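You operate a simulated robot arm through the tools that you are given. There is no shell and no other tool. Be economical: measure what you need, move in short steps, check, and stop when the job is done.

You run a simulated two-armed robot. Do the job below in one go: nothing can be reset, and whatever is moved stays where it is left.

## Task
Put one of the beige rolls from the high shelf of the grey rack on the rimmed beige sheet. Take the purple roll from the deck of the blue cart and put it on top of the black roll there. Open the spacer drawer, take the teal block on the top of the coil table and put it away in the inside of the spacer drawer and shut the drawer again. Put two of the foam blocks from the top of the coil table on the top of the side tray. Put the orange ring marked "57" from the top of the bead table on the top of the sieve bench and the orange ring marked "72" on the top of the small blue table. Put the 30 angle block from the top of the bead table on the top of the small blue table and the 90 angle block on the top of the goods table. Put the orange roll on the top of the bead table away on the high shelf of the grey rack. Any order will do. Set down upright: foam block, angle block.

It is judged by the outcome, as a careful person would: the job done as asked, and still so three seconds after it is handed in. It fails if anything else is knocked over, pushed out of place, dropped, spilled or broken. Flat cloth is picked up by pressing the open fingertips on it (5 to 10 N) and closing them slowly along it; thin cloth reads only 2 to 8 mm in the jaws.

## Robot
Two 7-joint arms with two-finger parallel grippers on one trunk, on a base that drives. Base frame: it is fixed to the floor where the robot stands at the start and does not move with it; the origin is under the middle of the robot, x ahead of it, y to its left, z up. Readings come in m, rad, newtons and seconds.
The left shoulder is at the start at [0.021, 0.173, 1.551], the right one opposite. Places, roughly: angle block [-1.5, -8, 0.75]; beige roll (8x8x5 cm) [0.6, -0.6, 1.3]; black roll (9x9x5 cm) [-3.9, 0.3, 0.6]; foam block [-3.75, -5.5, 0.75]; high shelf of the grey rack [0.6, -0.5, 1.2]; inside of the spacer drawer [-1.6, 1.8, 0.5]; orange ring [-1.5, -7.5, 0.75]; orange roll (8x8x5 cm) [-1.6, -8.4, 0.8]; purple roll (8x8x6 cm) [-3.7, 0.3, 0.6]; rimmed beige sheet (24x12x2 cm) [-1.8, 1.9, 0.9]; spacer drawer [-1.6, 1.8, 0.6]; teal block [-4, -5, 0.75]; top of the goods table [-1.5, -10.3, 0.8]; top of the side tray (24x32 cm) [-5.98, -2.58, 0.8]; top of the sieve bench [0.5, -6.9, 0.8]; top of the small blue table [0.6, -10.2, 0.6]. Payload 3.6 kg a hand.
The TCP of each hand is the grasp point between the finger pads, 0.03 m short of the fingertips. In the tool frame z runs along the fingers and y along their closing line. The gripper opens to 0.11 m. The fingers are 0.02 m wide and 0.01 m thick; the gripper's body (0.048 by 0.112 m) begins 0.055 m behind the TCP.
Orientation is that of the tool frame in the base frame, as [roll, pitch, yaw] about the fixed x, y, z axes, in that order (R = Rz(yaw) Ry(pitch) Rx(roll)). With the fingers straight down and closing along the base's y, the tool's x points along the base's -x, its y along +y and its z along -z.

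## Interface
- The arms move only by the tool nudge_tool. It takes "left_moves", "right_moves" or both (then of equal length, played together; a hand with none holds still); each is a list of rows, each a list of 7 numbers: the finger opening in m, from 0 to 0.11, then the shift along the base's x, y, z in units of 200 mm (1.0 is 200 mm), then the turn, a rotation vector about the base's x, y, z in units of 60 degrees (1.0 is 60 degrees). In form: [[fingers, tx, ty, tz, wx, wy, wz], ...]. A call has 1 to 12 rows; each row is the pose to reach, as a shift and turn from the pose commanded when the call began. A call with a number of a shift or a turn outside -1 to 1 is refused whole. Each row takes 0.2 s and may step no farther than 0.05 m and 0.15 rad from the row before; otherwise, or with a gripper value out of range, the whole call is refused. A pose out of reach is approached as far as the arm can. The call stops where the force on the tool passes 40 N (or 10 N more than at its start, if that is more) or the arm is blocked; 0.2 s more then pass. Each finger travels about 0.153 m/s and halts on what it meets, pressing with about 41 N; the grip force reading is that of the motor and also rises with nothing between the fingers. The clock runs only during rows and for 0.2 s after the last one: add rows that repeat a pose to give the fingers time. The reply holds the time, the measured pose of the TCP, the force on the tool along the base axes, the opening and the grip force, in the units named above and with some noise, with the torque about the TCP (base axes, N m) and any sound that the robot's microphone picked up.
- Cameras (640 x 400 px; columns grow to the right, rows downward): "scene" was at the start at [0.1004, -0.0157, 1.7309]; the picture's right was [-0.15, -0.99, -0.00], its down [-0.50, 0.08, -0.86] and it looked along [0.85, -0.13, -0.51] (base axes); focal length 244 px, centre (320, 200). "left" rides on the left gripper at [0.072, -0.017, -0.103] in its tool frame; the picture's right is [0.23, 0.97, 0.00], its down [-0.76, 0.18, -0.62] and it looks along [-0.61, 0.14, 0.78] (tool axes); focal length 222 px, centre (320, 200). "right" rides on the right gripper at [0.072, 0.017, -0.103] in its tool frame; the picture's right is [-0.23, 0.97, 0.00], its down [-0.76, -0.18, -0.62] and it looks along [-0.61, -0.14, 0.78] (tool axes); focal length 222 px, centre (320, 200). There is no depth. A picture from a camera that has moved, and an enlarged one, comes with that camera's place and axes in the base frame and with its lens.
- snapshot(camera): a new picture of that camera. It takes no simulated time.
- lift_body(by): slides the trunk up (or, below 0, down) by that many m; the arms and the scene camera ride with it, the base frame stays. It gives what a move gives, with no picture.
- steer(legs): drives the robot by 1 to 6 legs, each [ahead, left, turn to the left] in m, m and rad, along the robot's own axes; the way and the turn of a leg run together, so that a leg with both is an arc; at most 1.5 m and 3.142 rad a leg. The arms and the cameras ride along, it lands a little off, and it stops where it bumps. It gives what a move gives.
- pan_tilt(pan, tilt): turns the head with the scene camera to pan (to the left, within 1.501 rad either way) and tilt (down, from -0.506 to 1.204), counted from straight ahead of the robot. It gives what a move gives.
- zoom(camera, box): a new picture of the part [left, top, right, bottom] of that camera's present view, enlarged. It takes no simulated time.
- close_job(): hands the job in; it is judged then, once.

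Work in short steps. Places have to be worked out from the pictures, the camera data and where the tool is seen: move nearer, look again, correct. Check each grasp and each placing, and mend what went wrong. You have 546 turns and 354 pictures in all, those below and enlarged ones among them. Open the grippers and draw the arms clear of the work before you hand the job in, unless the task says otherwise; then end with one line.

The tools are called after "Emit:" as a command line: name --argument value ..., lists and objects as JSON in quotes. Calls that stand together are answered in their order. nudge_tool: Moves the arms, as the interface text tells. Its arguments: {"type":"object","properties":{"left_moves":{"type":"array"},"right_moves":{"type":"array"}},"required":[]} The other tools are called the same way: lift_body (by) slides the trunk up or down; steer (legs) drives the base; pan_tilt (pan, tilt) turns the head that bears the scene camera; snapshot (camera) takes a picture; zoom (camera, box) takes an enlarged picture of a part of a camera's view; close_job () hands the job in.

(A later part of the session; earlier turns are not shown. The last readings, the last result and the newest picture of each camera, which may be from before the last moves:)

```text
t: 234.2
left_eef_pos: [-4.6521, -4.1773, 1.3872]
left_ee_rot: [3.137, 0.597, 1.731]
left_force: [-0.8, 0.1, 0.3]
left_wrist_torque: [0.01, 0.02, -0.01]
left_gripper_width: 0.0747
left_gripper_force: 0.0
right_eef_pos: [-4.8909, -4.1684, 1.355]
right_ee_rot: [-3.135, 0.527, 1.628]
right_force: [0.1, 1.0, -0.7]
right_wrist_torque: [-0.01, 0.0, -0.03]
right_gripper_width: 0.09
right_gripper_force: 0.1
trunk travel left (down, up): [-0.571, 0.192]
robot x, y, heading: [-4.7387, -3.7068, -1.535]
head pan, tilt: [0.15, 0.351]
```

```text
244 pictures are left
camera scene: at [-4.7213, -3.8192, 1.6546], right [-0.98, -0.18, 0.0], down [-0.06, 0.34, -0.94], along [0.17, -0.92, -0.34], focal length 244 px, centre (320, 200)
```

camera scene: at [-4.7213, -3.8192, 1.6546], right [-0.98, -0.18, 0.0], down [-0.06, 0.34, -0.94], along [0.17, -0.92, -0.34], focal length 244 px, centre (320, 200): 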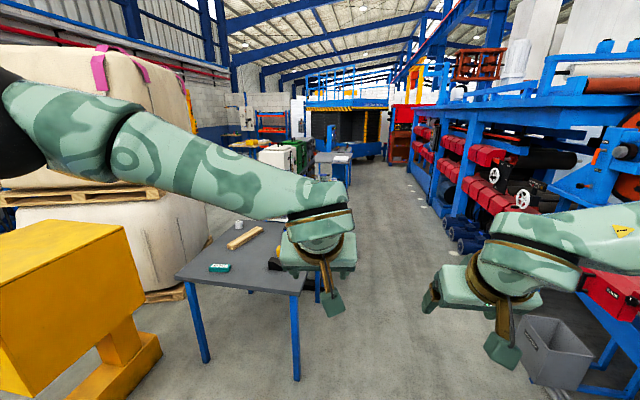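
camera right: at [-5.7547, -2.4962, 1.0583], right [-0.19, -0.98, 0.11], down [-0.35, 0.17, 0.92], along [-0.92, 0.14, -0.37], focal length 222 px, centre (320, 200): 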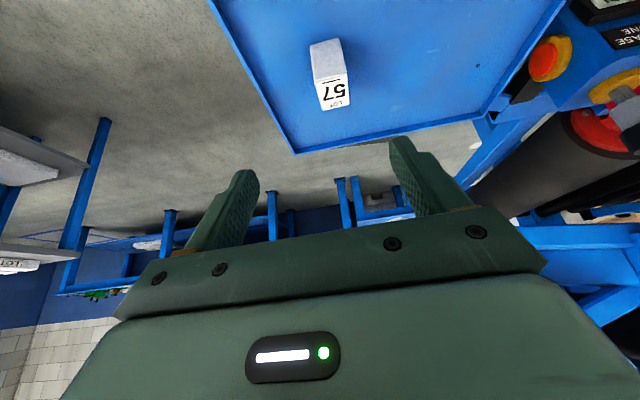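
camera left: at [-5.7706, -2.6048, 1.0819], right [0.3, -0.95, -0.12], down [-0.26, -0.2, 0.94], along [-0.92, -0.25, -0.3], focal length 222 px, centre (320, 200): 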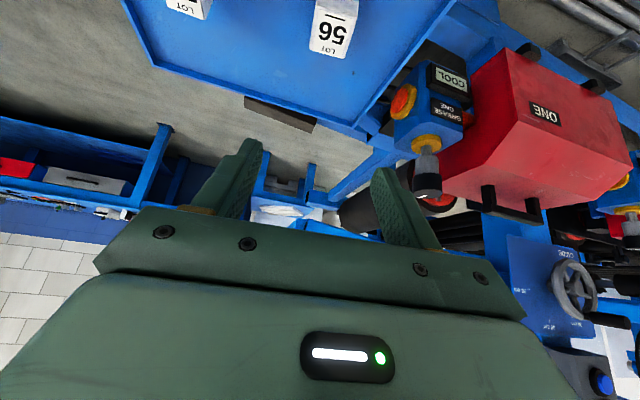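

The aisle is wide (x -4.4 to -6). I'll shift right to x≈-5.1 and drive south to about y=-7.2, then look left.

Emit:
steer --legs '[[0, -0.35, -0.035], [1.2, 0, 0], [1.2, 0, 0], [1.1, 0, 0]]'

Emit:
pan_tilt --pan 1.0 --tilt 0.3

Emit:
snapshot --camera "scene"

Emit:
pan_tilt --pan 0.2 --tilt 0.4

Emit:
snapshot --camera "scene"

```text
t: 253.1
left_eef_pos: [-4.8851, -7.6972, 1.3873]
left_ee_rot: [3.137, 0.599, 1.74]
left_force: [0.1, -0.3, 0.3]
left_wrist_torque: [0.01, 0.03, -0.02]
left_gripper_width: 0.0749
left_gripper_force: 0.0
right_eef_pos: [-5.1236, -7.6897, 1.3543]
right_ee_rot: [-3.134, 0.528, 1.638]
right_force: [0.1, 0.0, 0.0]
right_wrist_torque: [0.01, 0.02, -0.01]
right_gripper_width: 0.0901
right_gripper_force: 0.1
trunk travel left (down, up): [-0.571, 0.192]
robot x, y, heading: [-4.9719, -7.2285, -1.53]
head pan, tilt: [0.15, 0.351]
```

```text
t: 254.3
left_eef_pos: [-4.8846, -7.6973, 1.3872]
left_ee_rot: [3.135, 0.595, 1.741]
left_force: [0.2, -0.1, 0.2]
left_wrist_torque: [0.0, 0.0, -0.02]
left_gripper_width: 0.0754
left_gripper_force: 0.0
right_eef_pos: [-5.1235, -7.6904, 1.3535]
right_ee_rot: [-3.133, 0.524, 1.639]
right_force: [0.1, -0.2, 0.7]
right_wrist_torque: [-0.03, 0.01, -0.01]
right_gripper_width: 0.0898
right_gripper_force: 0.0
trunk travel left (down, up): [-0.571, 0.192]
robot x, y, heading: [-4.9751, -7.2283, -1.525]
head pan, tilt: [1.0, 0.3]
```

```text
243 pictures are left
camera scene: at [-4.8947, -7.2945, 1.6594], right [-0.5, -0.87, 0.0], down [-0.26, 0.15, -0.96], along [0.83, -0.48, -0.3], focal length 244 px, centre (320, 200)
```

scene: 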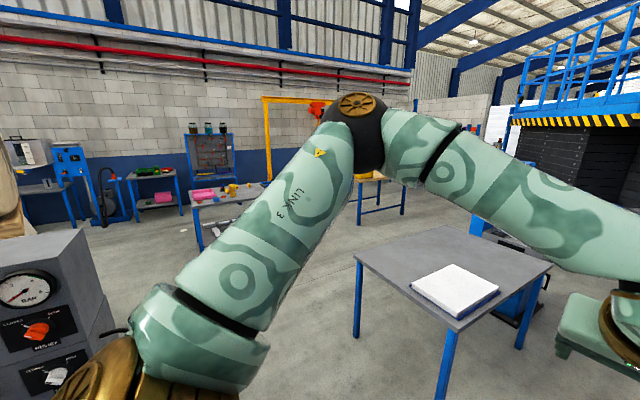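

```text
t: 255.4
left_eef_pos: [-4.8844, -7.6963, 1.3872]
left_ee_rot: [3.135, 0.599, 1.741]
left_force: [0.0, 0.1, 0.5]
left_wrist_torque: [0.04, -0.01, 0.03]
left_gripper_width: 0.0751
left_gripper_force: 0.1
right_eef_pos: [-5.1235, -7.6908, 1.355]
right_ee_rot: [-3.135, 0.527, 1.639]
right_force: [-0.4, 0.5, 0.1]
right_wrist_torque: [0.0, 0.0, 0.01]
right_gripper_width: 0.09
right_gripper_force: 0.0
trunk travel left (down, up): [-0.571, 0.192]
robot x, y, heading: [-4.9765, -7.2286, -1.522]
head pan, tilt: [0.201, 0.4]
```

```text
242 pictures are left
camera scene: at [-4.9527, -7.3374, 1.6502], right [-0.97, -0.25, 0.0], down [-0.1, 0.38, -0.92], along [0.23, -0.89, -0.39], focal length 244 px, centre (320, 200)
```

scene: 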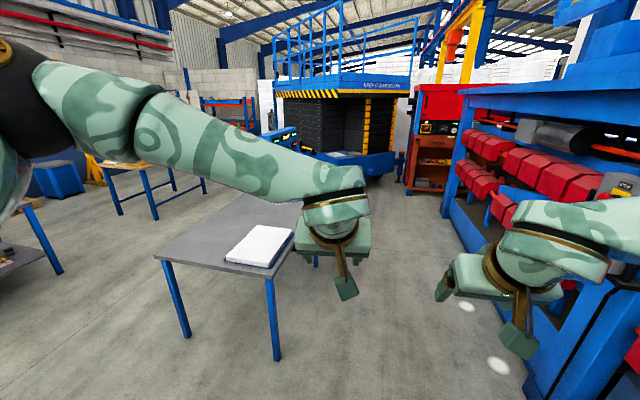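

The bead table appears to the east at about [-1.5, -7.8]; a corridor runs along y≈-7.6. I'll go there, face east and look.

Emit:
steer --legs '[[0.4, 0, 0], [0, 0, 1.525], [1.3, 0, 0]]'

Emit:
pan_tilt --pan 0 --tilt 0.45

Emit:
snapshot --camera "scene"

```text
t: 267.8
left_eef_pos: [-3.1597, -7.6616, 1.388]
left_ee_rot: [3.135, 0.597, -3.072]
left_force: [-0.2, -0.4, 0.4]
left_wrist_torque: [-0.02, -0.02, -0.02]
left_gripper_width: 0.0748
left_gripper_force: 0.0
right_eef_pos: [-3.1901, -7.8984, 1.3545]
right_ee_rot: [-3.135, 0.526, 3.107]
right_force: [0.5, 0.5, 0.3]
right_wrist_torque: [0.01, 0.0, -0.01]
right_gripper_width: 0.0899
right_gripper_force: 0.0
trunk travel left (down, up): [-0.571, 0.192]
robot x, y, heading: [-3.631, -7.7069, -0.057]
head pan, tilt: [0.201, 0.4]
```

```text
t: 268.5
left_eef_pos: [-3.1589, -7.662, 1.3878]
left_ee_rot: [3.136, 0.598, -3.074]
left_force: [-0.8, 0.1, -1.1]
left_wrist_torque: [0.0, -0.01, -0.02]
left_gripper_width: 0.0751
left_gripper_force: 0.0
right_eef_pos: [-3.1892, -7.8987, 1.355]
right_ee_rot: [-3.134, 0.525, 3.108]
right_force: [0.4, 1.2, 0.3]
right_wrist_torque: [0.0, -0.03, 0.01]
right_gripper_width: 0.0901
right_gripper_force: 0.0
trunk travel left (down, up): [-0.571, 0.192]
robot x, y, heading: [-3.6341, -7.7007, -0.054]
head pan, tilt: [0.0, 0.45]
```

```text
241 pictures are left
camera scene: at [-3.5252, -7.713, 1.6455], right [-0.06, -1.0, 0.0], down [-0.43, 0.02, -0.9], along [0.9, -0.05, -0.44], focal length 244 px, centre (320, 200)
```

scene: 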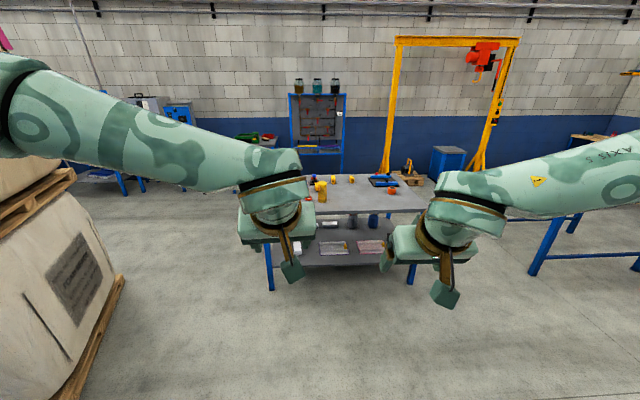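

The bead table's near edge is about x=-1.9. I'll move closer and zoom.

Emit:
steer --legs '[[0.85, 0, 0.055]]'

Emit:
pan_tilt --pan 0 --tilt 0.6

Emit:
snapshot --camera "scene"

```text
t: 273.0
left_eef_pos: [-2.3198, -7.6491, 1.388]
left_ee_rot: [3.136, 0.599, -3.004]
left_force: [0.6, 0.0, -1.3]
left_wrist_torque: [0.01, 0.03, 0.01]
left_gripper_width: 0.0749
left_gripper_force: 0.1
right_eef_pos: [-2.3351, -7.8874, 1.3546]
right_ee_rot: [-3.134, 0.527, -3.108]
right_force: [0.2, -0.6, 0.2]
right_wrist_torque: [-0.01, -0.02, -0.01]
right_gripper_width: 0.09
right_gripper_force: 0.0
trunk travel left (down, up): [-0.571, 0.192]
robot x, y, heading: [-2.7865, -7.7239, 0.014]
head pan, tilt: [0.0, 0.45]
```

```text
t: 273.7
left_eef_pos: [-2.3186, -7.6491, 1.3872]
left_ee_rot: [3.138, 0.596, -3.004]
left_force: [0.1, -0.1, -0.1]
left_wrist_torque: [-0.02, 0.08, 0.02]
left_gripper_width: 0.075
left_gripper_force: 0.2
right_eef_pos: [-2.3339, -7.8872, 1.3532]
right_ee_rot: [-3.135, 0.523, -3.108]
right_force: [0.9, 0.6, -0.7]
right_wrist_torque: [-0.01, 0.02, -0.02]
right_gripper_width: 0.0903
right_gripper_force: 0.1
trunk travel left (down, up): [-0.571, 0.192]
robot x, y, heading: [-2.7876, -7.7196, 0.015]
head pan, tilt: [0.0, 0.6]
```

```text
240 pictures are left
camera scene: at [-2.685, -7.7246, 1.6319], right [0.01, -1.0, 0.0], down [-0.56, -0.01, -0.82], along [0.82, 0.01, -0.57], focal length 244 px, centre (320, 200)
```

scene: 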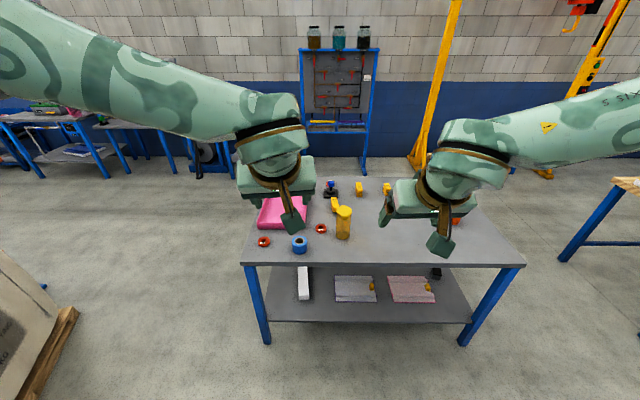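

The table spans x -1.92…-1.17, y -7.35…-8.67. I'll zoom in on the objects.

Emit:
zoom --camera "scene" --box '[240, 170, 480, 270]'

Emit:
snapshot --camera "right"

Emit:
snapshot --camera "left"

```text
2.67 times, centred on (360, 220) of scene
camera zoom: at [-2.685, -7.7246, 1.6319], right [0.01, -1.0, 0.0], down [-0.56, -0.01, -0.82], along [0.82, 0.01, -0.57], focal length 649 px, centre (213, 147)
```

zoom: 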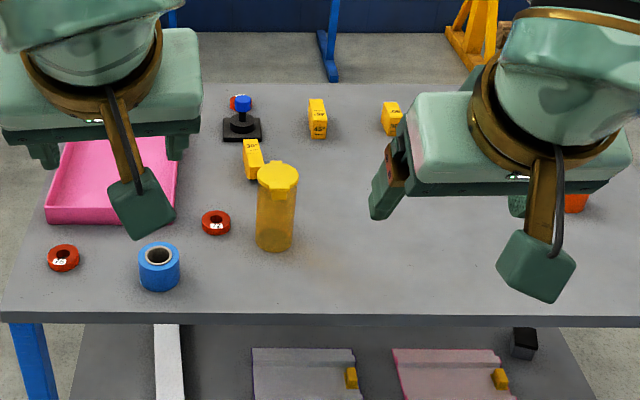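

```text
238 pictures are left
camera right: at [-2.4504, -7.8733, 1.4076], right [0.17, 0.98, 0.11], down [0.35, -0.16, 0.92], along [0.92, -0.12, -0.37], focal length 222 px, centre (320, 200)
```

right: 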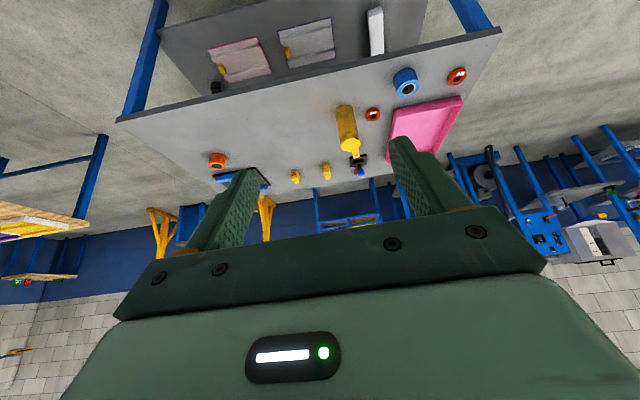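

```text
237 pictures are left
camera left: at [-2.4338, -7.6829, 1.432], right [-0.32, 0.94, -0.12], down [0.25, 0.21, 0.94], along [0.91, 0.27, -0.3], focal length 222 px, centre (320, 200)
```

left: 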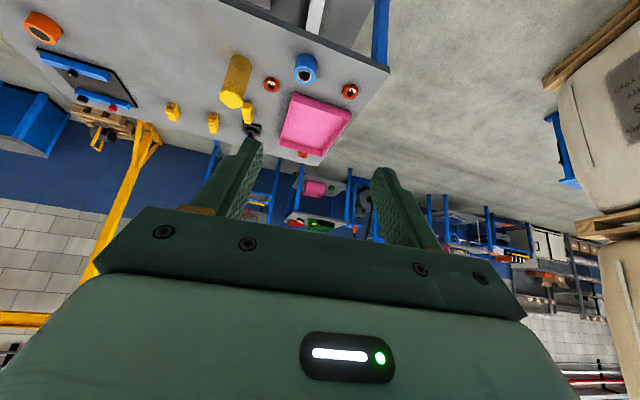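

I count three orange rings, three yellow angle blocks and the orange roll. I'll move closer and open the arms sideways so that I can read the labels.

Emit:
steer --legs '[[0.45, 0, -0.015]]'

Emit:
nudge_tool --left_moves '[[0.09, 0, 0.2, 0, 0, 0, 0], [0.09, 0, 0.4, 0, 0, 0, 0], [0.09, 0, 0.6, 0, 0, 0, 0], [0.09, 0, 0.8, 0, 0, 0, 0], [0.09, 0, 1.0, 0, 0, 0, 0]]' --right_moves '[[0.09, 0, -0.2, 0, 0, 0, 0], [0.09, 0, -0.4, 0, 0, 0, 0], [0.09, 0, -0.6, 0, 0, 0, 0], [0.09, 0, -0.8, 0, 0, 0, 0], [0.09, 0, -1.0, 0, 0, 0, 0]]'

Emit:
pan_tilt --pan 0 --tilt 0.75

Emit:
snapshot --camera "scene"

```text
t: 276.4
left_eef_pos: [-1.8663, -7.6453, 1.3883]
left_ee_rot: [3.135, 0.599, -3.008]
left_force: [-1.2, 0.1, -0.1]
left_wrist_torque: [-0.01, 0.03, 0.03]
left_gripper_width: 0.075
left_gripper_force: 0.1
right_eef_pos: [-1.8809, -7.8836, 1.3546]
right_ee_rot: [-3.136, 0.529, -3.112]
right_force: [0.1, 0.1, -0.1]
right_wrist_torque: [-0.02, 0.0, -0.01]
right_gripper_width: 0.0899
right_gripper_force: 0.1
trunk travel left (down, up): [-0.571, 0.192]
robot x, y, heading: [-2.3378, -7.7194, 0.007]
head pan, tilt: [0.0, 0.6]
```

```text
t: 277.6
left_eef_pos: [-1.8703, -7.4429, 1.3897]
left_ee_rot: [3.138, 0.599, -3.011]
left_force: [-0.6, 0.6, 0.3]
left_wrist_torque: [0.01, -0.03, -0.01]
left_gripper_width: 0.0901
left_gripper_force: 0.0
right_eef_pos: [-1.8793, -8.0852, 1.3555]
right_ee_rot: [-3.134, 0.527, -3.112]
right_force: [0.4, 0.0, -0.2]
right_wrist_torque: [0.03, -0.04, 0.02]
right_gripper_width: 0.0899
right_gripper_force: 0.0
trunk travel left (down, up): [-0.571, 0.192]
robot x, y, heading: [-2.3339, -7.7158, 0.015]
head pan, tilt: [0.0, 0.6]
```

```text
t: 278.3
left_eef_pos: [-1.8685, -7.4441, 1.3893]
left_ee_rot: [3.134, 0.599, -3.009]
left_force: [-0.2, 0.1, 0.0]
left_wrist_torque: [0.0, 0.01, 0.04]
left_gripper_width: 0.0899
left_gripper_force: 0.1
right_eef_pos: [-1.8787, -8.0862, 1.3551]
right_ee_rot: [-3.136, 0.525, -3.111]
right_force: [-0.1, 0.1, 0.3]
right_wrist_torque: [0.01, 0.03, 0.01]
right_gripper_width: 0.0902
right_gripper_force: 0.1
trunk travel left (down, up): [-0.571, 0.192]
robot x, y, heading: [-2.3384, -7.7185, 0.007]
head pan, tilt: [0.0, 0.75]
```

```text
236 pictures are left
camera scene: at [-2.2367, -7.7207, 1.6191], right [0.01, -1.0, 0.0], down [-0.68, -0.01, -0.73], along [0.73, 0.01, -0.68], focal length 244 px, centre (320, 200)
```

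scene: 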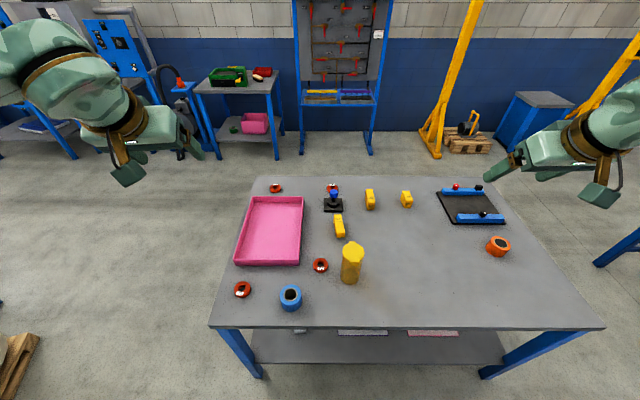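

Now clear: four orange rings, three angle blocks. I'll zoom to read the marks.

Emit:
zoom --camera "scene" --box '[225, 250, 345, 310]'

Emit:
zoom --camera "scene" --box '[260, 175, 430, 245]'

```text
5.33 times, centred on (285, 280) of scene
camera zoom: at [-2.2367, -7.7207, 1.6191], right [0.01, -1.0, 0.0], down [-0.68, -0.01, -0.73], along [0.73, 0.01, -0.68], focal length 1298 px, centre (507, -227)
```

zoom: 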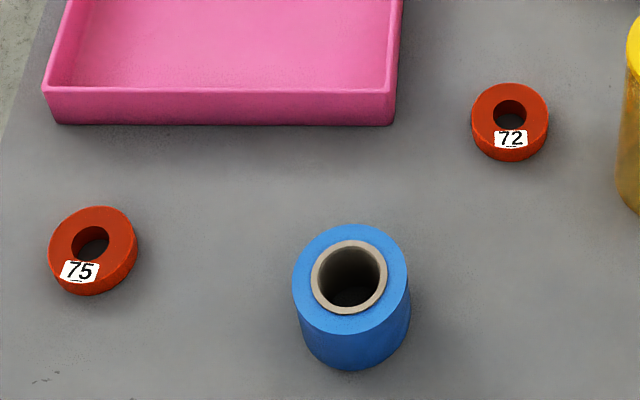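

```text
3.76 times, centred on (345, 210) of scene
camera zoom: at [-2.2367, -7.7207, 1.6191], right [0.01, -1.0, 0.0], down [-0.68, -0.01, -0.73], along [0.73, 0.01, -0.68], focal length 917 px, centre (226, 162)
```

zoom: 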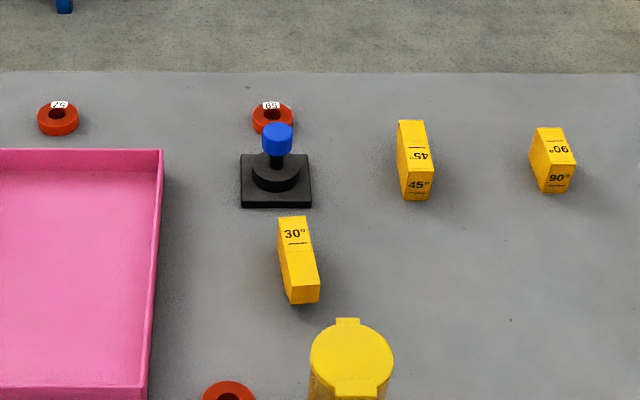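

Ring "72" is at about [-1.70, -7.716]; "57" (seen upside down) at [-1.225, -7.46]; the 30° block at [-1.52, -7.80]; the 90° block at [-1.345, -8.144]. I'll pick ring 72 with the left hand first: turn it vertical, position the base and lower the trunk.

Emit:
nudge_tool --left_moves '[[0.09, 0, 0, 0, -0.015, 0.113, -0.025], [0.09, 0, 0, 0, -0.03, 0.226, -0.05], [0.09, 0, 0, 0, -0.045, 0.34, -0.075], [0.09, 0, 0, 0, -0.06, 0.453, -0.1], [0.09, 0, 0, 0, -0.075, 0.566, -0.125]]'

Emit:
steer --legs '[[0, -0.1, -0.007], [0.08, 0, 0]]'

Emit:
lift_body --by -0.33

Emit:
snapshot --camera "left"

Emit:
snapshot --camera "scene"

```text
t: 279.5
left_eef_pos: [-1.8666, -7.4457, 1.3884]
left_ee_rot: [-3.107, 0.001, -3.133]
left_force: [-0.9, 0.1, -0.1]
left_wrist_torque: [0.01, -0.03, -0.01]
left_gripper_width: 0.09
left_gripper_force: 0.1
right_eef_pos: [-1.8766, -8.0862, 1.3547]
right_ee_rot: [-3.135, 0.527, -3.112]
right_force: [-0.1, 0.6, -0.7]
right_wrist_torque: [-0.02, 0.01, 0.01]
right_gripper_width: 0.0901
right_gripper_force: 0.0
trunk travel left (down, up): [-0.571, 0.192]
robot x, y, heading: [-2.3327, -7.7191, 0.011]
head pan, tilt: [0.0, 0.75]
```

```text
t: 281.3
left_eef_pos: [-1.7842, -7.5473, 1.3887]
left_ee_rot: [-3.111, 0.004, 3.141]
left_force: [0.3, 0.3, 0.5]
left_wrist_torque: [0.01, -0.02, -0.02]
left_gripper_width: 0.0902
left_gripper_force: 0.0
right_eef_pos: [-1.8026, -8.1867, 1.3559]
right_ee_rot: [-3.133, 0.527, -3.123]
right_force: [-1.0, -0.7, 0.8]
right_wrist_torque: [-0.01, 0.01, -0.01]
right_gripper_width: 0.0902
right_gripper_force: 0.0
trunk travel left (down, up): [-0.571, 0.192]
robot x, y, heading: [-2.2544, -7.817, -0.005]
head pan, tilt: [0.0, 0.75]
```

```text
t: 284.6
left_eef_pos: [-1.7818, -7.5455, 1.0588]
left_ee_rot: [-3.106, 0.002, 3.141]
left_force: [-0.5, -0.2, -0.5]
left_wrist_torque: [0.01, 0.01, -0.02]
left_gripper_width: 0.0899
left_gripper_force: 0.0
right_eef_pos: [-1.8011, -8.1862, 1.0268]
right_ee_rot: [-3.136, 0.527, -3.121]
right_force: [-0.1, -0.6, -0.1]
right_wrist_torque: [-0.03, -0.02, -0.02]
right_gripper_width: 0.09
right_gripper_force: 0.1
trunk travel left (down, up): [-0.241, 0.522]
robot x, y, heading: [-2.2551, -7.8158, 0.002]
head pan, tilt: [0.0, 0.75]
```

```text
233 pictures are left
camera left: at [-1.8555, -7.5609, 1.1617], right [-0.23, 0.97, -0.03], down [0.76, 0.2, 0.62], along [0.61, 0.12, -0.78], focal length 222 px, centre (320, 200)
```

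left: 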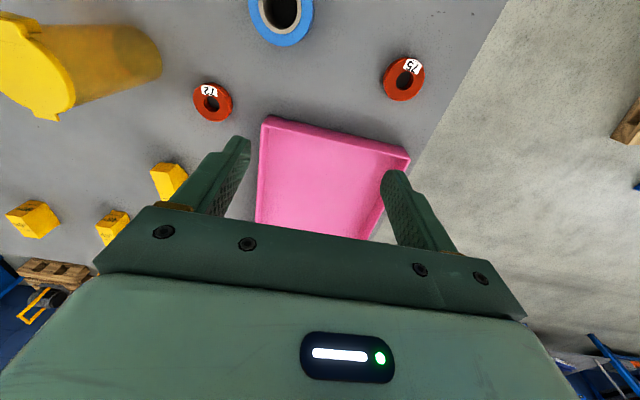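

```text
232 pictures are left
camera scene: at [-2.0661, -7.8183, 1.2851], right [0.0, -1.0, 0.0], down [-0.68, 0.0, -0.73], along [0.73, 0.0, -0.68], focal length 244 px, centre (320, 200)
```

scene: 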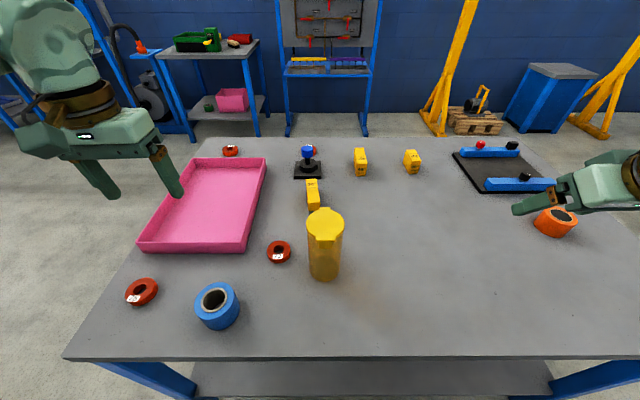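

Ring 72 is at about [-1.705, -7.721] by both cameras. I move the left hand above it, levelling the small roll error.

Emit:
nudge_tool --left_moves '[[0.07, 0.05, -0.15, 0, 0.01, 0, 0], [0.07, 0.1, -0.35, -0.1, 0.02, 0, 0], [0.07, 0.18, -0.55, -0.2, 0.033, 0, 0], [0.07, 0.26, -0.73, -0.32, 0.033, 0, 0], [0.07, 0.34, -0.87, -0.48, 0.033, 0, 0], [0.07, 0.385, -0.88, -0.7, 0.033, 0, 0]]'

Emit:
snapshot --camera "left"

Emit:
snapshot --camera "scene"

```text
t: 286.0
left_eef_pos: [-1.706, -7.7261, 0.916]
left_ee_rot: [3.14, 0.002, 3.14]
left_force: [0.1, 0.7, -0.4]
left_wrist_torque: [-0.03, 0.02, 0.0]
left_gripper_width: 0.0698
left_gripper_force: 0.1
right_eef_pos: [-1.7998, -8.187, 1.0242]
right_ee_rot: [-3.135, 0.524, -3.122]
right_force: [0.2, 0.3, 0.2]
right_wrist_torque: [-0.01, -0.01, 0.02]
right_gripper_width: 0.0901
right_gripper_force: 0.1
trunk travel left (down, up): [-0.241, 0.522]
robot x, y, heading: [-2.2552, -7.8181, 0.0]
head pan, tilt: [0.0, 0.75]
```

```text
231 pictures are left
camera left: at [-1.7787, -7.7443, 1.0193], right [-0.23, 0.97, 0.0], down [0.76, 0.18, 0.62], along [0.61, 0.14, -0.78], focal length 222 px, centre (320, 200)
```

left: 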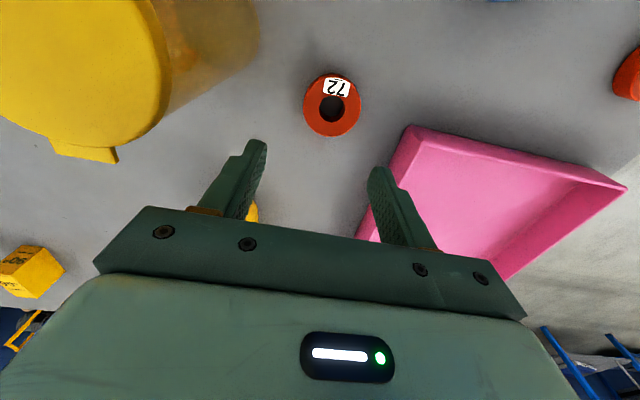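

```text
230 pictures are left
camera scene: at [-2.0651, -7.8181, 1.2848], right [0.0, -1.0, 0.0], down [-0.68, 0.0, -0.73], along [0.73, 0.0, -0.68], focal length 244 px, centre (320, 200)
```

scene: 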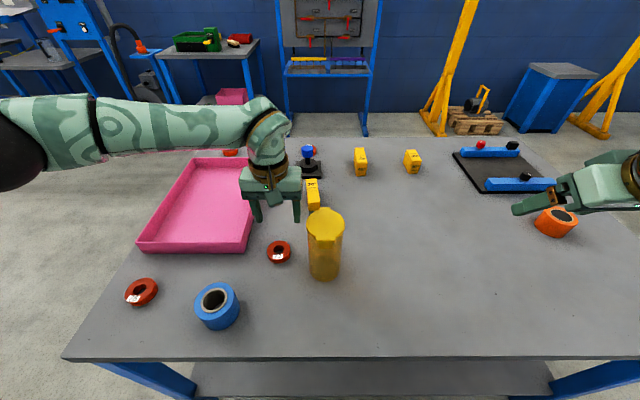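

Ring centre ≈[-1.712, -7.717]. I descend to just above the table.

Emit:
nudge_tool --left_moves '[[0.07, -0.03, 0.04, -0.2, 0, 0, 0], [0.07, -0.03, 0.045, -0.4, 0, 0, 0], [0.07, -0.03, 0.045, -0.55, 0, 0, 0], [0.07, -0.03, 0.045, -0.61, 0, 0, 0]]'

Emit:
snapshot --camera "left"

```text
t: 287.0
left_eef_pos: [-1.7117, -7.7168, 0.8097]
left_ee_rot: [-3.138, 0.007, -3.134]
left_force: [-18.0, 2.3, 28.6]
left_wrist_torque: [1.21, 0.84, 0.74]
left_gripper_width: 0.0713
left_gripper_force: 1.5
right_eef_pos: [-1.8026, -8.1856, 1.027]
right_ee_rot: [-3.134, 0.528, -3.121]
right_force: [-0.4, 0.4, -0.2]
right_wrist_torque: [0.01, 0.04, 0.01]
right_gripper_width: 0.0901
right_gripper_force: 0.1
trunk travel left (down, up): [-0.241, 0.522]
robot x, y, heading: [-2.2554, -7.8139, -0.002]
head pan, tilt: [0.0, 0.75]
stopped in row 4 (left hand): the force on the tool passed its limit at 49 N (the readings are from after the stop); the commanded pose is now the measured one
```

```text
229 pictures are left
camera left: at [-1.7844, -7.7349, 0.9132], right [-0.23, 0.97, 0.0], down [0.76, 0.18, 0.63], along [0.61, 0.14, -0.78], focal length 222 px, centre (320, 200)
```

left: 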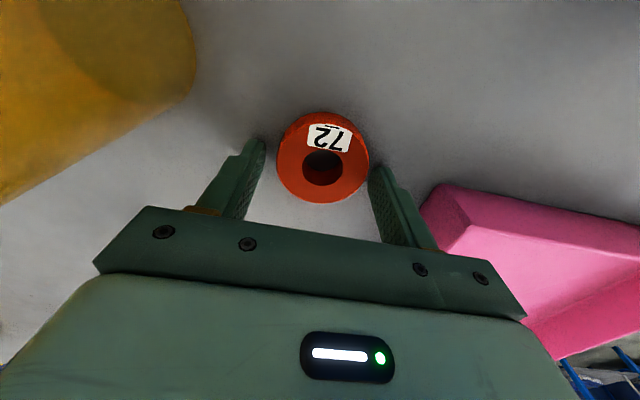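

The fingertips touched the table (its top is nearer z≈0.78). The ring lies right between the tips; I raise 4 mm and close.

Emit:
nudge_tool --left_moves '[[0.07, 0, 0, 0.02, 0, 0, 0], [0.07, 0, 0.005, 0.02, 0, 0, 0], [0.05, 0, 0.005, 0.02, 0, 0, 0], [0.03, 0, 0.005, 0.02, 0, 0, 0], [0.03, 0, 0.005, 0.02, 0, 0, 0]]'

Emit:
snapshot --camera "left"

```text
t: 288.2
left_eef_pos: [-1.7074, -7.7157, 0.8098]
left_ee_rot: [-3.14, 0.01, -3.14]
left_force: [-0.3, 0.7, 0.8]
left_wrist_torque: [0.03, -0.03, -0.01]
left_gripper_width: 0.0545
left_gripper_force: 41.3
right_eef_pos: [-1.8009, -8.1857, 1.0261]
right_ee_rot: [-3.134, 0.526, -3.122]
right_force: [-0.2, 0.4, -0.8]
right_wrist_torque: [0.0, -0.01, 0.04]
right_gripper_width: 0.0901
right_gripper_force: 0.1
trunk travel left (down, up): [-0.241, 0.522]
robot x, y, heading: [-2.2538, -7.8147, 0.002]
head pan, tilt: [0.0, 0.75]
```

```text
228 pictures are left
camera left: at [-1.7811, -7.7326, 0.9131], right [-0.23, 0.97, 0.0], down [0.76, 0.18, 0.63], along [0.61, 0.14, -0.78], focal length 222 px, centre (320, 200)
```

left: 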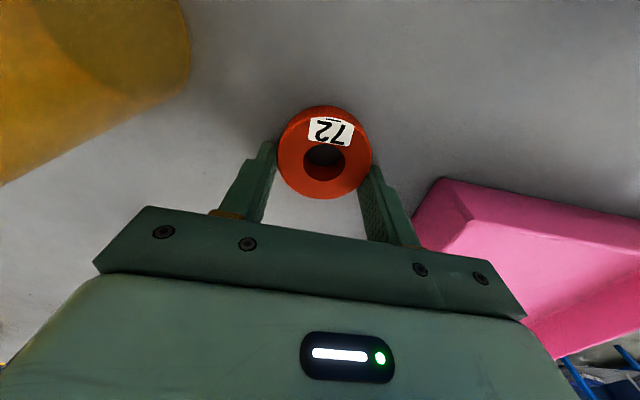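

The grip is about 8 mm short of the ring's middle; I reopen, shift forward 8 mm and close again.

Emit:
nudge_tool --left_moves '[[0.07, 0, 0, 0, 0, 0, 0], [0.07, 0, 0, 0, 0, 0, 0], [0.07, 0.04, 0, 0, 0, 0, 0], [0.07, 0.04, 0, -0.01, 0, 0, 0], [0.05, 0.04, 0, -0.01, 0, 0, 0], [0.03, 0.04, 0, -0.01, 0, 0, 0], [0.03, 0.04, 0, -0.01, 0, 0, 0]]'

Emit:
nudge_tool --left_moves '[[0.03, 0, 0, 0.1, 0, 0, 0], [0.03, 0, 0, 0.3, 0, 0, 0], [0.03, 0, 0, 0.5, 0, 0, 0], [0.03, 0, 0, 0.7, 0, 0, 0]]'

Emit:
snapshot --camera "left"

```text
t: 289.8
left_eef_pos: [-1.7004, -7.7136, 0.8102]
left_ee_rot: [-3.139, 0.013, -3.139]
left_force: [2.6, 10.6, 26.6]
left_wrist_torque: [1.12, 0.17, -0.16]
left_gripper_width: 0.0517
left_gripper_force: 40.9
right_eef_pos: [-1.8017, -8.1852, 1.0273]
right_ee_rot: [-3.132, 0.529, -3.121]
right_force: [-0.2, 0.2, 0.1]
right_wrist_torque: [0.02, -0.01, -0.01]
right_gripper_width: 0.0899
right_gripper_force: 0.0
trunk travel left (down, up): [-0.241, 0.522]
robot x, y, heading: [-2.257, -7.8151, 0.0]
head pan, tilt: [0.0, 0.75]
```

```text
t: 290.8
left_eef_pos: [-1.7008, -7.713, 0.9475]
left_ee_rot: [-3.139, 0.007, -3.139]
left_force: [0.3, -0.9, -1.2]
left_wrist_torque: [0.01, -0.04, 0.02]
left_gripper_width: 0.0516
left_gripper_force: 40.9
right_eef_pos: [-1.8003, -8.1858, 1.0257]
right_ee_rot: [-3.136, 0.527, -3.123]
right_force: [0.7, -1.1, -0.3]
right_wrist_torque: [-0.01, 0.03, 0.01]
right_gripper_width: 0.0901
right_gripper_force: 0.1
trunk travel left (down, up): [-0.241, 0.522]
robot x, y, heading: [-2.2564, -7.8166, 0.0]
head pan, tilt: [0.0, 0.75]
```

```text
227 pictures are left
camera left: at [-1.7741, -7.7323, 1.0512], right [-0.23, 0.97, 0.0], down [0.76, 0.18, 0.63], along [0.61, 0.14, -0.78], focal length 222 px, centre (320, 200)
```

left: 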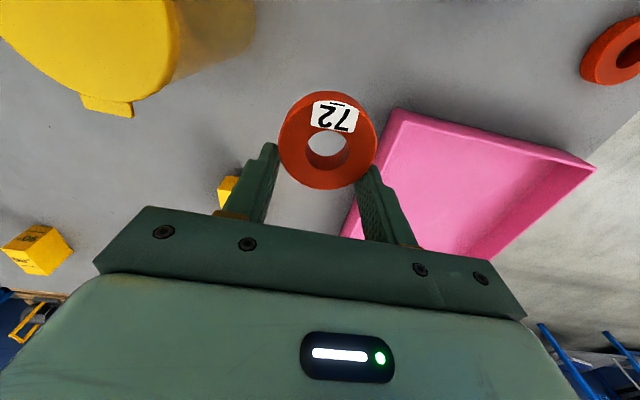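

The ring is held but still gripped off-centre and drooping. I'll set it back down and re-grip 1.2 cm further forward, with a wider opening.

Emit:
nudge_tool --left_moves '[[0.03, 0, 0, -0.2, 0, 0, 0], [0.03, 0, 0, -0.4, 0, 0, 0], [0.03, 0, 0, -0.6, 0, 0, 0], [0.03, 0, 0, -0.66, 0, 0, 0], [0.08, 0, 0, -0.66, 0, 0, 0], [0.08, 0, 0, -0.66, 0, 0, 0], [0.08, 0, 0, -0.62, 0, 0, 0]]'

Emit:
snapshot --camera "left"

```text
t: 292.4
left_eef_pos: [-1.7006, -7.7146, 0.8252]
left_ee_rot: [-3.139, 0.008, -3.139]
left_force: [0.2, 0.2, -0.6]
left_wrist_torque: [0.04, 0.0, 0.01]
left_gripper_width: 0.0801
left_gripper_force: 0.1
right_eef_pos: [-1.8003, -8.1865, 1.0252]
right_ee_rot: [-3.133, 0.524, -3.124]
right_force: [-0.5, -0.4, -0.1]
right_wrist_torque: [-0.03, 0.0, 0.01]
right_gripper_width: 0.0902
right_gripper_force: 0.2
trunk travel left (down, up): [-0.241, 0.522]
robot x, y, heading: [-2.2538, -7.8115, -0.003]
head pan, tilt: [0.0, 0.75]
```

```text
226 pictures are left
camera left: at [-1.7738, -7.732, 0.9281], right [-0.23, 0.97, 0.0], down [0.76, 0.18, 0.63], along [0.61, 0.14, -0.78], focal length 222 px, centre (320, 200)
```

left: 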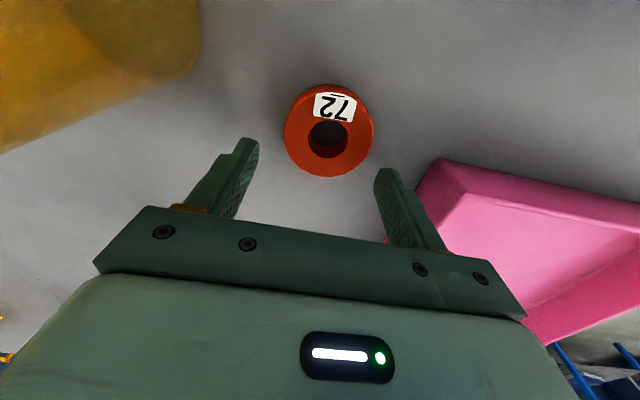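

In this view "up" is toward the robot, so the ring is actually behind the grip: x≈-1.72. I'll move back 2 cm, lower and close.

Emit:
nudge_tool --left_moves '[[0.08, -0.05, 0, 0, 0, 0, 0], [0.08, -0.1, 0, 0, 0, 0, 0], [0.08, -0.1, 0, -0.04, 0, 0, 0], [0.08, -0.1, 0, -0.06, 0, 0, 0], [0.05, -0.1, 0, -0.06, 0, 0, 0], [0.03, -0.1, 0, -0.06, 0, 0, 0], [0.03, -0.1, 0, -0.06, 0, 0, 0]]'

Emit:
snapshot --camera "left"

```text
t: 294.0
left_eef_pos: [-1.7205, -7.7149, 0.8131]
left_ee_rot: [3.142, 0.008, -3.141]
left_force: [0.4, -1.0, 0.8]
left_wrist_torque: [0.08, -0.05, -0.02]
left_gripper_width: 0.0547
left_gripper_force: 41.0
right_eef_pos: [-1.801, -8.1861, 1.0257]
right_ee_rot: [-3.135, 0.527, -3.124]
right_force: [-0.3, -0.4, -0.2]
right_wrist_torque: [0.0, 0.02, 0.02]
right_gripper_width: 0.0901
right_gripper_force: 0.1
trunk travel left (down, up): [-0.241, 0.522]
robot x, y, heading: [-2.2551, -7.8157, -0.001]
head pan, tilt: [0.0, 0.75]
```

```text
225 pictures are left
camera left: at [-1.7937, -7.7326, 0.9155], right [-0.23, 0.97, 0.0], down [0.76, 0.18, 0.63], along [0.61, 0.14, -0.78], focal length 222 px, centre (320, 200)
```

left: 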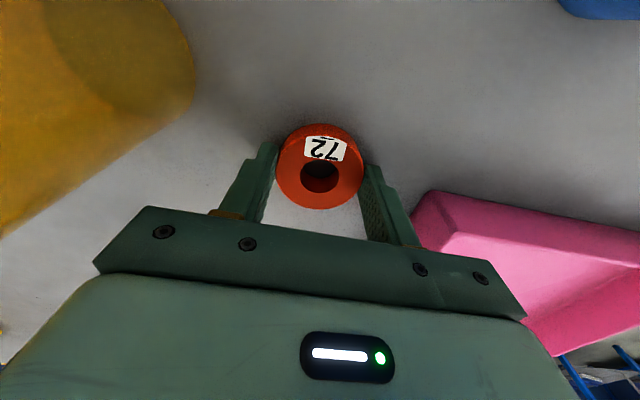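

Now well centred (0.0547 m). Lift by the trunk and check.

Emit:
lift_body --by 0.3

Emit:
snapshot --camera "left"

```text
t: 297.0
left_eef_pos: [-1.7192, -7.715, 1.1128]
left_ee_rot: [-3.141, 0.006, -3.139]
left_force: [-1.2, -0.3, -1.4]
left_wrist_torque: [0.0, -0.02, 0.03]
left_gripper_width: 0.0547
left_gripper_force: 41.1
right_eef_pos: [-1.8006, -8.1862, 1.3256]
right_ee_rot: [-3.134, 0.525, -3.122]
right_force: [0.1, 0.2, -0.3]
right_wrist_torque: [-0.01, 0.0, 0.0]
right_gripper_width: 0.0901
right_gripper_force: 0.2
trunk travel left (down, up): [-0.541, 0.222]
robot x, y, heading: [-2.2526, -7.814, -0.008]
head pan, tilt: [0.0, 0.75]
```

```text
224 pictures are left
camera left: at [-1.7937, -7.7329, 1.215], right [-0.23, 0.97, 0.0], down [0.76, 0.18, 0.63], along [0.61, 0.14, -0.78], focal length 222 px, centre (320, 200)
```

left: 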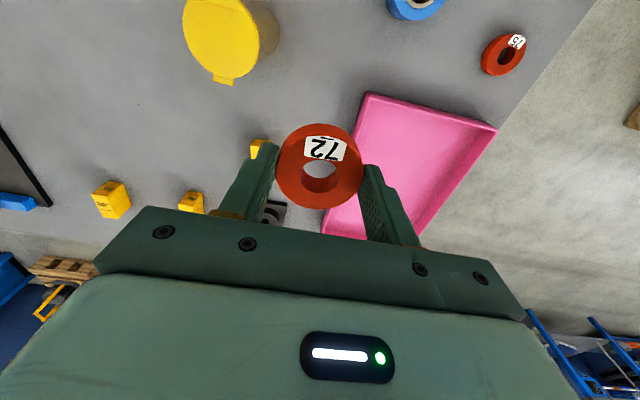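

Ring 72 is held flat. I'll go around the north end to the table's east side; first a look to the left for obstacles.

Emit:
steer --legs '[[-0.3, 0, 0.008]]'

Emit:
pan_tilt --pan 0.7 --tilt 0.5

Emit:
snapshot --camera "scene"

```text
t: 299.0
left_eef_pos: [-2.021, -7.7123, 1.1121]
left_ee_rot: [-3.14, 0.009, -3.134]
left_force: [-0.5, 0.3, -1.1]
left_wrist_torque: [-0.03, 0.0, -0.02]
left_gripper_width: 0.0549
left_gripper_force: 41.4
right_eef_pos: [-2.0965, -8.1837, 1.3251]
right_ee_rot: [-3.134, 0.526, -3.115]
right_force: [-0.3, -1.1, 0.7]
right_wrist_torque: [-0.02, 0.0, -0.05]
right_gripper_width: 0.09
right_gripper_force: 0.1
trunk travel left (down, up): [-0.541, 0.222]
robot x, y, heading: [-2.5533, -7.8166, -0.0]
head pan, tilt: [0.0, 0.75]
```

```text
t: 300.1
left_eef_pos: [-2.02, -7.7131, 1.1117]
left_ee_rot: [-3.141, 0.009, -3.133]
left_force: [0.3, -0.6, -0.4]
left_wrist_torque: [0.0, 0.01, 0.0]
left_gripper_width: 0.0544
left_gripper_force: 40.5
right_eef_pos: [-2.0985, -8.1826, 1.3248]
right_ee_rot: [-3.135, 0.527, -3.115]
right_force: [1.0, -0.7, 0.2]
right_wrist_torque: [-0.06, -0.04, 0.04]
right_gripper_width: 0.0902
right_gripper_force: 0.2
trunk travel left (down, up): [-0.541, 0.222]
robot x, y, heading: [-2.5515, -7.8148, 0.004]
head pan, tilt: [0.7, 0.499]
```

```text
223 pictures are left
camera scene: at [-2.4661, -7.7594, 1.6109], right [0.65, -0.76, 0.0], down [-0.37, -0.31, -0.88], along [0.67, 0.57, -0.48], focal length 244 px, centre (320, 200)
```

scene: 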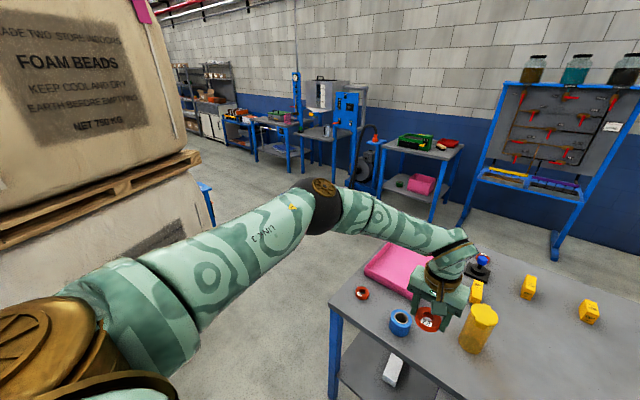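

The way north of the table is clear (bags start at y≈-5.2). I'll go around to the east side and turn to face west.

Emit:
steer --legs '[[0, 1.2, 0], [0.9, 0, 0], [0.85, 0, 0], [0, -0.95, 0], [0, 0, 1.571], [0, 0, 1.571]]'

Emit:
pan_tilt --pan 0 --tilt 0.75

Emit:
snapshot --camera "scene"

```text
t: 326.6
left_eef_pos: [-1.3048, -7.6828, 1.1136]
left_ee_rot: [-3.139, 0.01, -0.03]
left_force: [-0.3, 0.1, -0.6]
left_wrist_torque: [0.02, -0.01, -0.02]
left_gripper_width: 0.0544
left_gripper_force: 40.6
right_eef_pos: [-1.2109, -7.2157, 1.3268]
right_ee_rot: [-3.134, 0.524, -0.012]
right_force: [-0.3, -0.1, 0.2]
right_wrist_torque: [-0.01, 0.03, 0.03]
right_gripper_width: 0.09
right_gripper_force: 0.0
trunk travel left (down, up): [-0.541, 0.222]
robot x, y, heading: [-0.7658, -7.6002, 3.106]
head pan, tilt: [0.7, 0.499]
```

```text
t: 327.7
left_eef_pos: [-1.3046, -7.685, 1.1128]
left_ee_rot: [-3.139, 0.009, -0.03]
left_force: [-0.2, 0.4, -1.1]
left_wrist_torque: [-0.01, -0.04, -0.03]
left_gripper_width: 0.0546
left_gripper_force: 40.9
right_eef_pos: [-1.2121, -7.2164, 1.3249]
right_ee_rot: [-3.134, 0.525, -0.012]
right_force: [-0.4, 0.3, 0.0]
right_wrist_torque: [-0.01, -0.02, 0.06]
right_gripper_width: 0.09
right_gripper_force: 0.1
trunk travel left (down, up): [-0.541, 0.222]
robot x, y, heading: [-0.7753, -7.5986, 3.109]
head pan, tilt: [0.0, 0.75]
```

```text
222 pictures are left
camera scene: at [-0.8706, -7.5988, 1.5889], right [0.03, 1.0, 0.0], down [0.68, -0.02, -0.73], along [-0.73, 0.02, -0.68], focal length 244 px, centre (320, 200)
```

scene: 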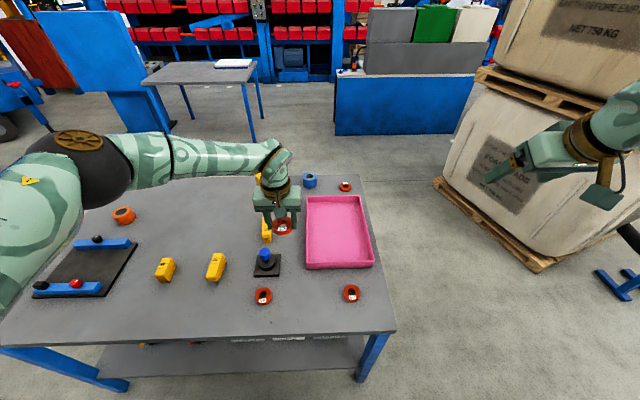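

I'm on the east side. For the 30° block with the right hand, I'll raise the left hand with the ring, strafe so the block is ~0.15 m right of centre, then lower the trunk.

Emit:
nudge_tool --left_moves '[[0.03, 0, 0, 0.2, 0, 0, 0], [0.03, 0, 0, 0.4, 0, 0, 0], [0.03, 0, -0.05, 0.6, 0, 0, 0], [0.03, 0, -0.1, 0.8, 0, 0, 0], [0.03, 0, -0.2, 1.0, 0, 0, 0]]'

Emit:
steer --legs '[[0, 0.34, 0.033]]'

Emit:
lift_body --by -0.3

Emit:
snapshot --camera "scene"

Emit:
snapshot --camera "right"

```text
t: 328.9
left_eef_pos: [-1.3059, -7.7256, 1.3126]
left_ee_rot: [-3.139, 0.01, -0.029]
left_force: [0.1, 1.0, -1.3]
left_wrist_torque: [-0.01, -0.01, 0.01]
left_gripper_width: 0.0547
left_gripper_force: 40.2
right_eef_pos: [-1.2104, -7.2159, 1.3255]
right_ee_rot: [-3.134, 0.527, -0.011]
right_force: [0.0, 0.5, 0.9]
right_wrist_torque: [0.03, -0.04, 0.02]
right_gripper_width: 0.0899
right_gripper_force: 0.1
trunk travel left (down, up): [-0.541, 0.222]
robot x, y, heading: [-0.7727, -7.5968, 3.112]
head pan, tilt: [0.0, 0.75]
```

```text
t: 331.1
left_eef_pos: [-1.3047, -8.0915, 1.3131]
left_ee_rot: [-3.14, 0.01, 0.006]
left_force: [0.1, 0.4, -0.8]
left_wrist_torque: [0.04, -0.01, -0.02]
left_gripper_width: 0.0544
left_gripper_force: 40.6
right_eef_pos: [-1.2301, -7.5803, 1.3245]
right_ee_rot: [-3.134, 0.526, 0.023]
right_force: [-0.7, 0.6, 0.5]
right_wrist_torque: [0.0, -0.03, 0.06]
right_gripper_width: 0.0904
right_gripper_force: 0.1
trunk travel left (down, up): [-0.541, 0.222]
robot x, y, heading: [-0.7749, -7.9492, -3.144]
head pan, tilt: [0.0, 0.75]
```

```text
t: 334.1
left_eef_pos: [-1.3044, -8.0929, 1.0129]
left_ee_rot: [-3.14, 0.011, 0.005]
left_force: [1.1, -0.3, -1.1]
left_wrist_torque: [0.01, -0.04, 0.02]
left_gripper_width: 0.0545
left_gripper_force: 41.3
right_eef_pos: [-1.2298, -7.5807, 1.0257]
right_ee_rot: [-3.135, 0.528, 0.024]
right_force: [0.0, -0.3, 0.5]
right_wrist_torque: [-0.03, 0.03, 0.0]
right_gripper_width: 0.0899
right_gripper_force: 0.0
trunk travel left (down, up): [-0.241, 0.522]
robot x, y, heading: [-0.7745, -7.9494, -3.144]
head pan, tilt: [0.0, 0.75]
```

```text
221 pictures are left
camera scene: at [-0.9632, -7.951, 1.2851], right [0.0, 1.0, 0.0], down [0.68, 0.0, -0.73], along [-0.73, 0.0, -0.68], focal length 244 px, centre (320, 200)
```

scene: 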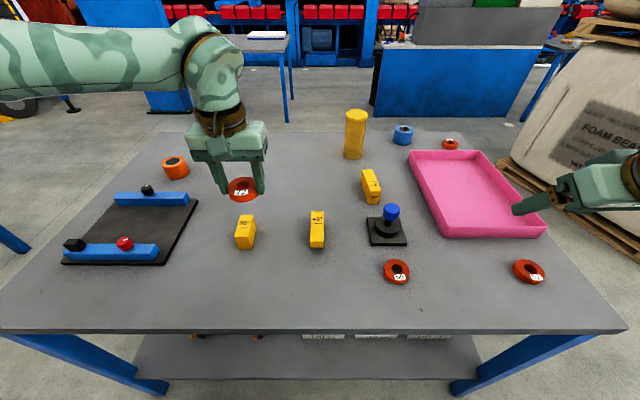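

```text
220 pictures are left
camera right: at [-1.1156, -7.5953, 1.0789], right [-0.18, -0.98, 0.11], down [-0.35, 0.16, 0.92], along [-0.92, 0.13, -0.37], focal length 222 px, centre (320, 200)
```

right: 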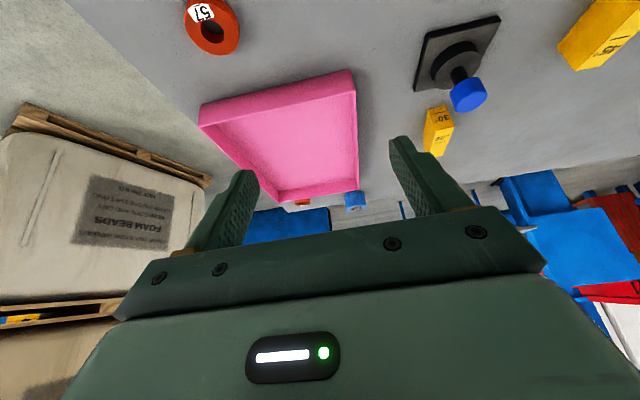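

Ring 57 confirmed. I'll zoom on the 30° block to see its size and yaw.

Emit:
zoom --camera "scene" --box '[220, 150, 420, 260]'

```text
3.20 times, centred on (320, 205) of scene
camera zoom: at [-0.9632, -7.951, 1.2851], right [0.0, 1.0, 0.0], down [0.68, 0.0, -0.73], along [-0.73, 0.0, -0.68], focal length 779 px, centre (320, 184)
```

zoom: 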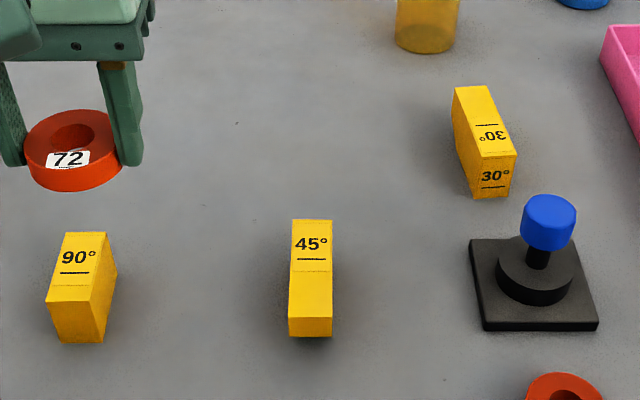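

The stamp stands right in front of the 30° block from this side, so I'll take that block from the west later. Now I'll take the 90° block at about [-1.355, -8.135] (z 0.78–0.84) with the right hand: strafe left 0.34 m.

Emit:
steer --legs '[[0, 0.34, 0]]'

Emit:
snapshot --camera "right"

Emit:
snapshot --camera "scene"

```text
t: 336.3
left_eef_pos: [-1.3025, -8.4352, 1.0129]
left_ee_rot: [-3.139, 0.008, 0.01]
left_force: [0.0, -0.4, -0.2]
left_wrist_torque: [0.07, 0.0, -0.01]
left_gripper_width: 0.0544
left_gripper_force: 40.6
right_eef_pos: [-1.2298, -7.9228, 1.0253]
right_ee_rot: [-3.134, 0.526, 0.029]
right_force: [-0.4, -0.9, 0.1]
right_wrist_torque: [0.01, 0.0, 0.01]
right_gripper_width: 0.09
right_gripper_force: 0.0
trunk travel left (down, up): [-0.241, 0.522]
robot x, y, heading: [-0.7732, -8.288, -3.137]
head pan, tilt: [0.0, 0.75]
```

```text
218 pictures are left
camera right: at [-1.116, -7.9366, 1.0788], right [-0.17, -0.98, 0.11], down [-0.35, 0.16, 0.92], along [-0.92, 0.12, -0.37], focal length 222 px, centre (320, 200)
```

right: 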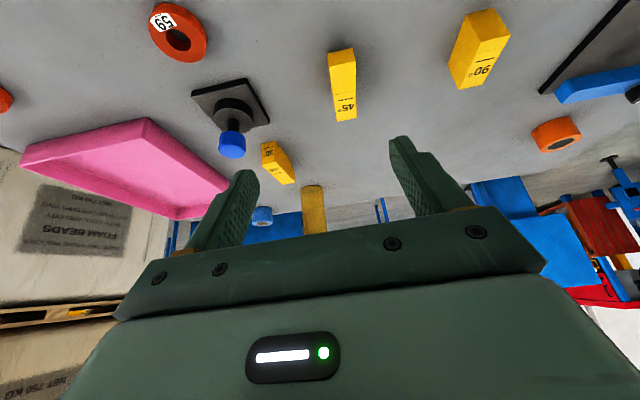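

```text
217 pictures are left
camera scene: at [-0.9621, -8.2919, 1.285], right [-0.01, 1.0, 0.0], down [0.68, 0.01, -0.73], along [-0.73, 0.0, -0.68], focal length 244 px, centre (320, 200)
```

scene: 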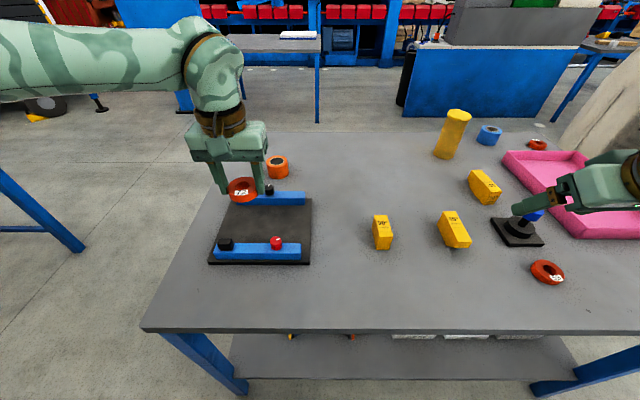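

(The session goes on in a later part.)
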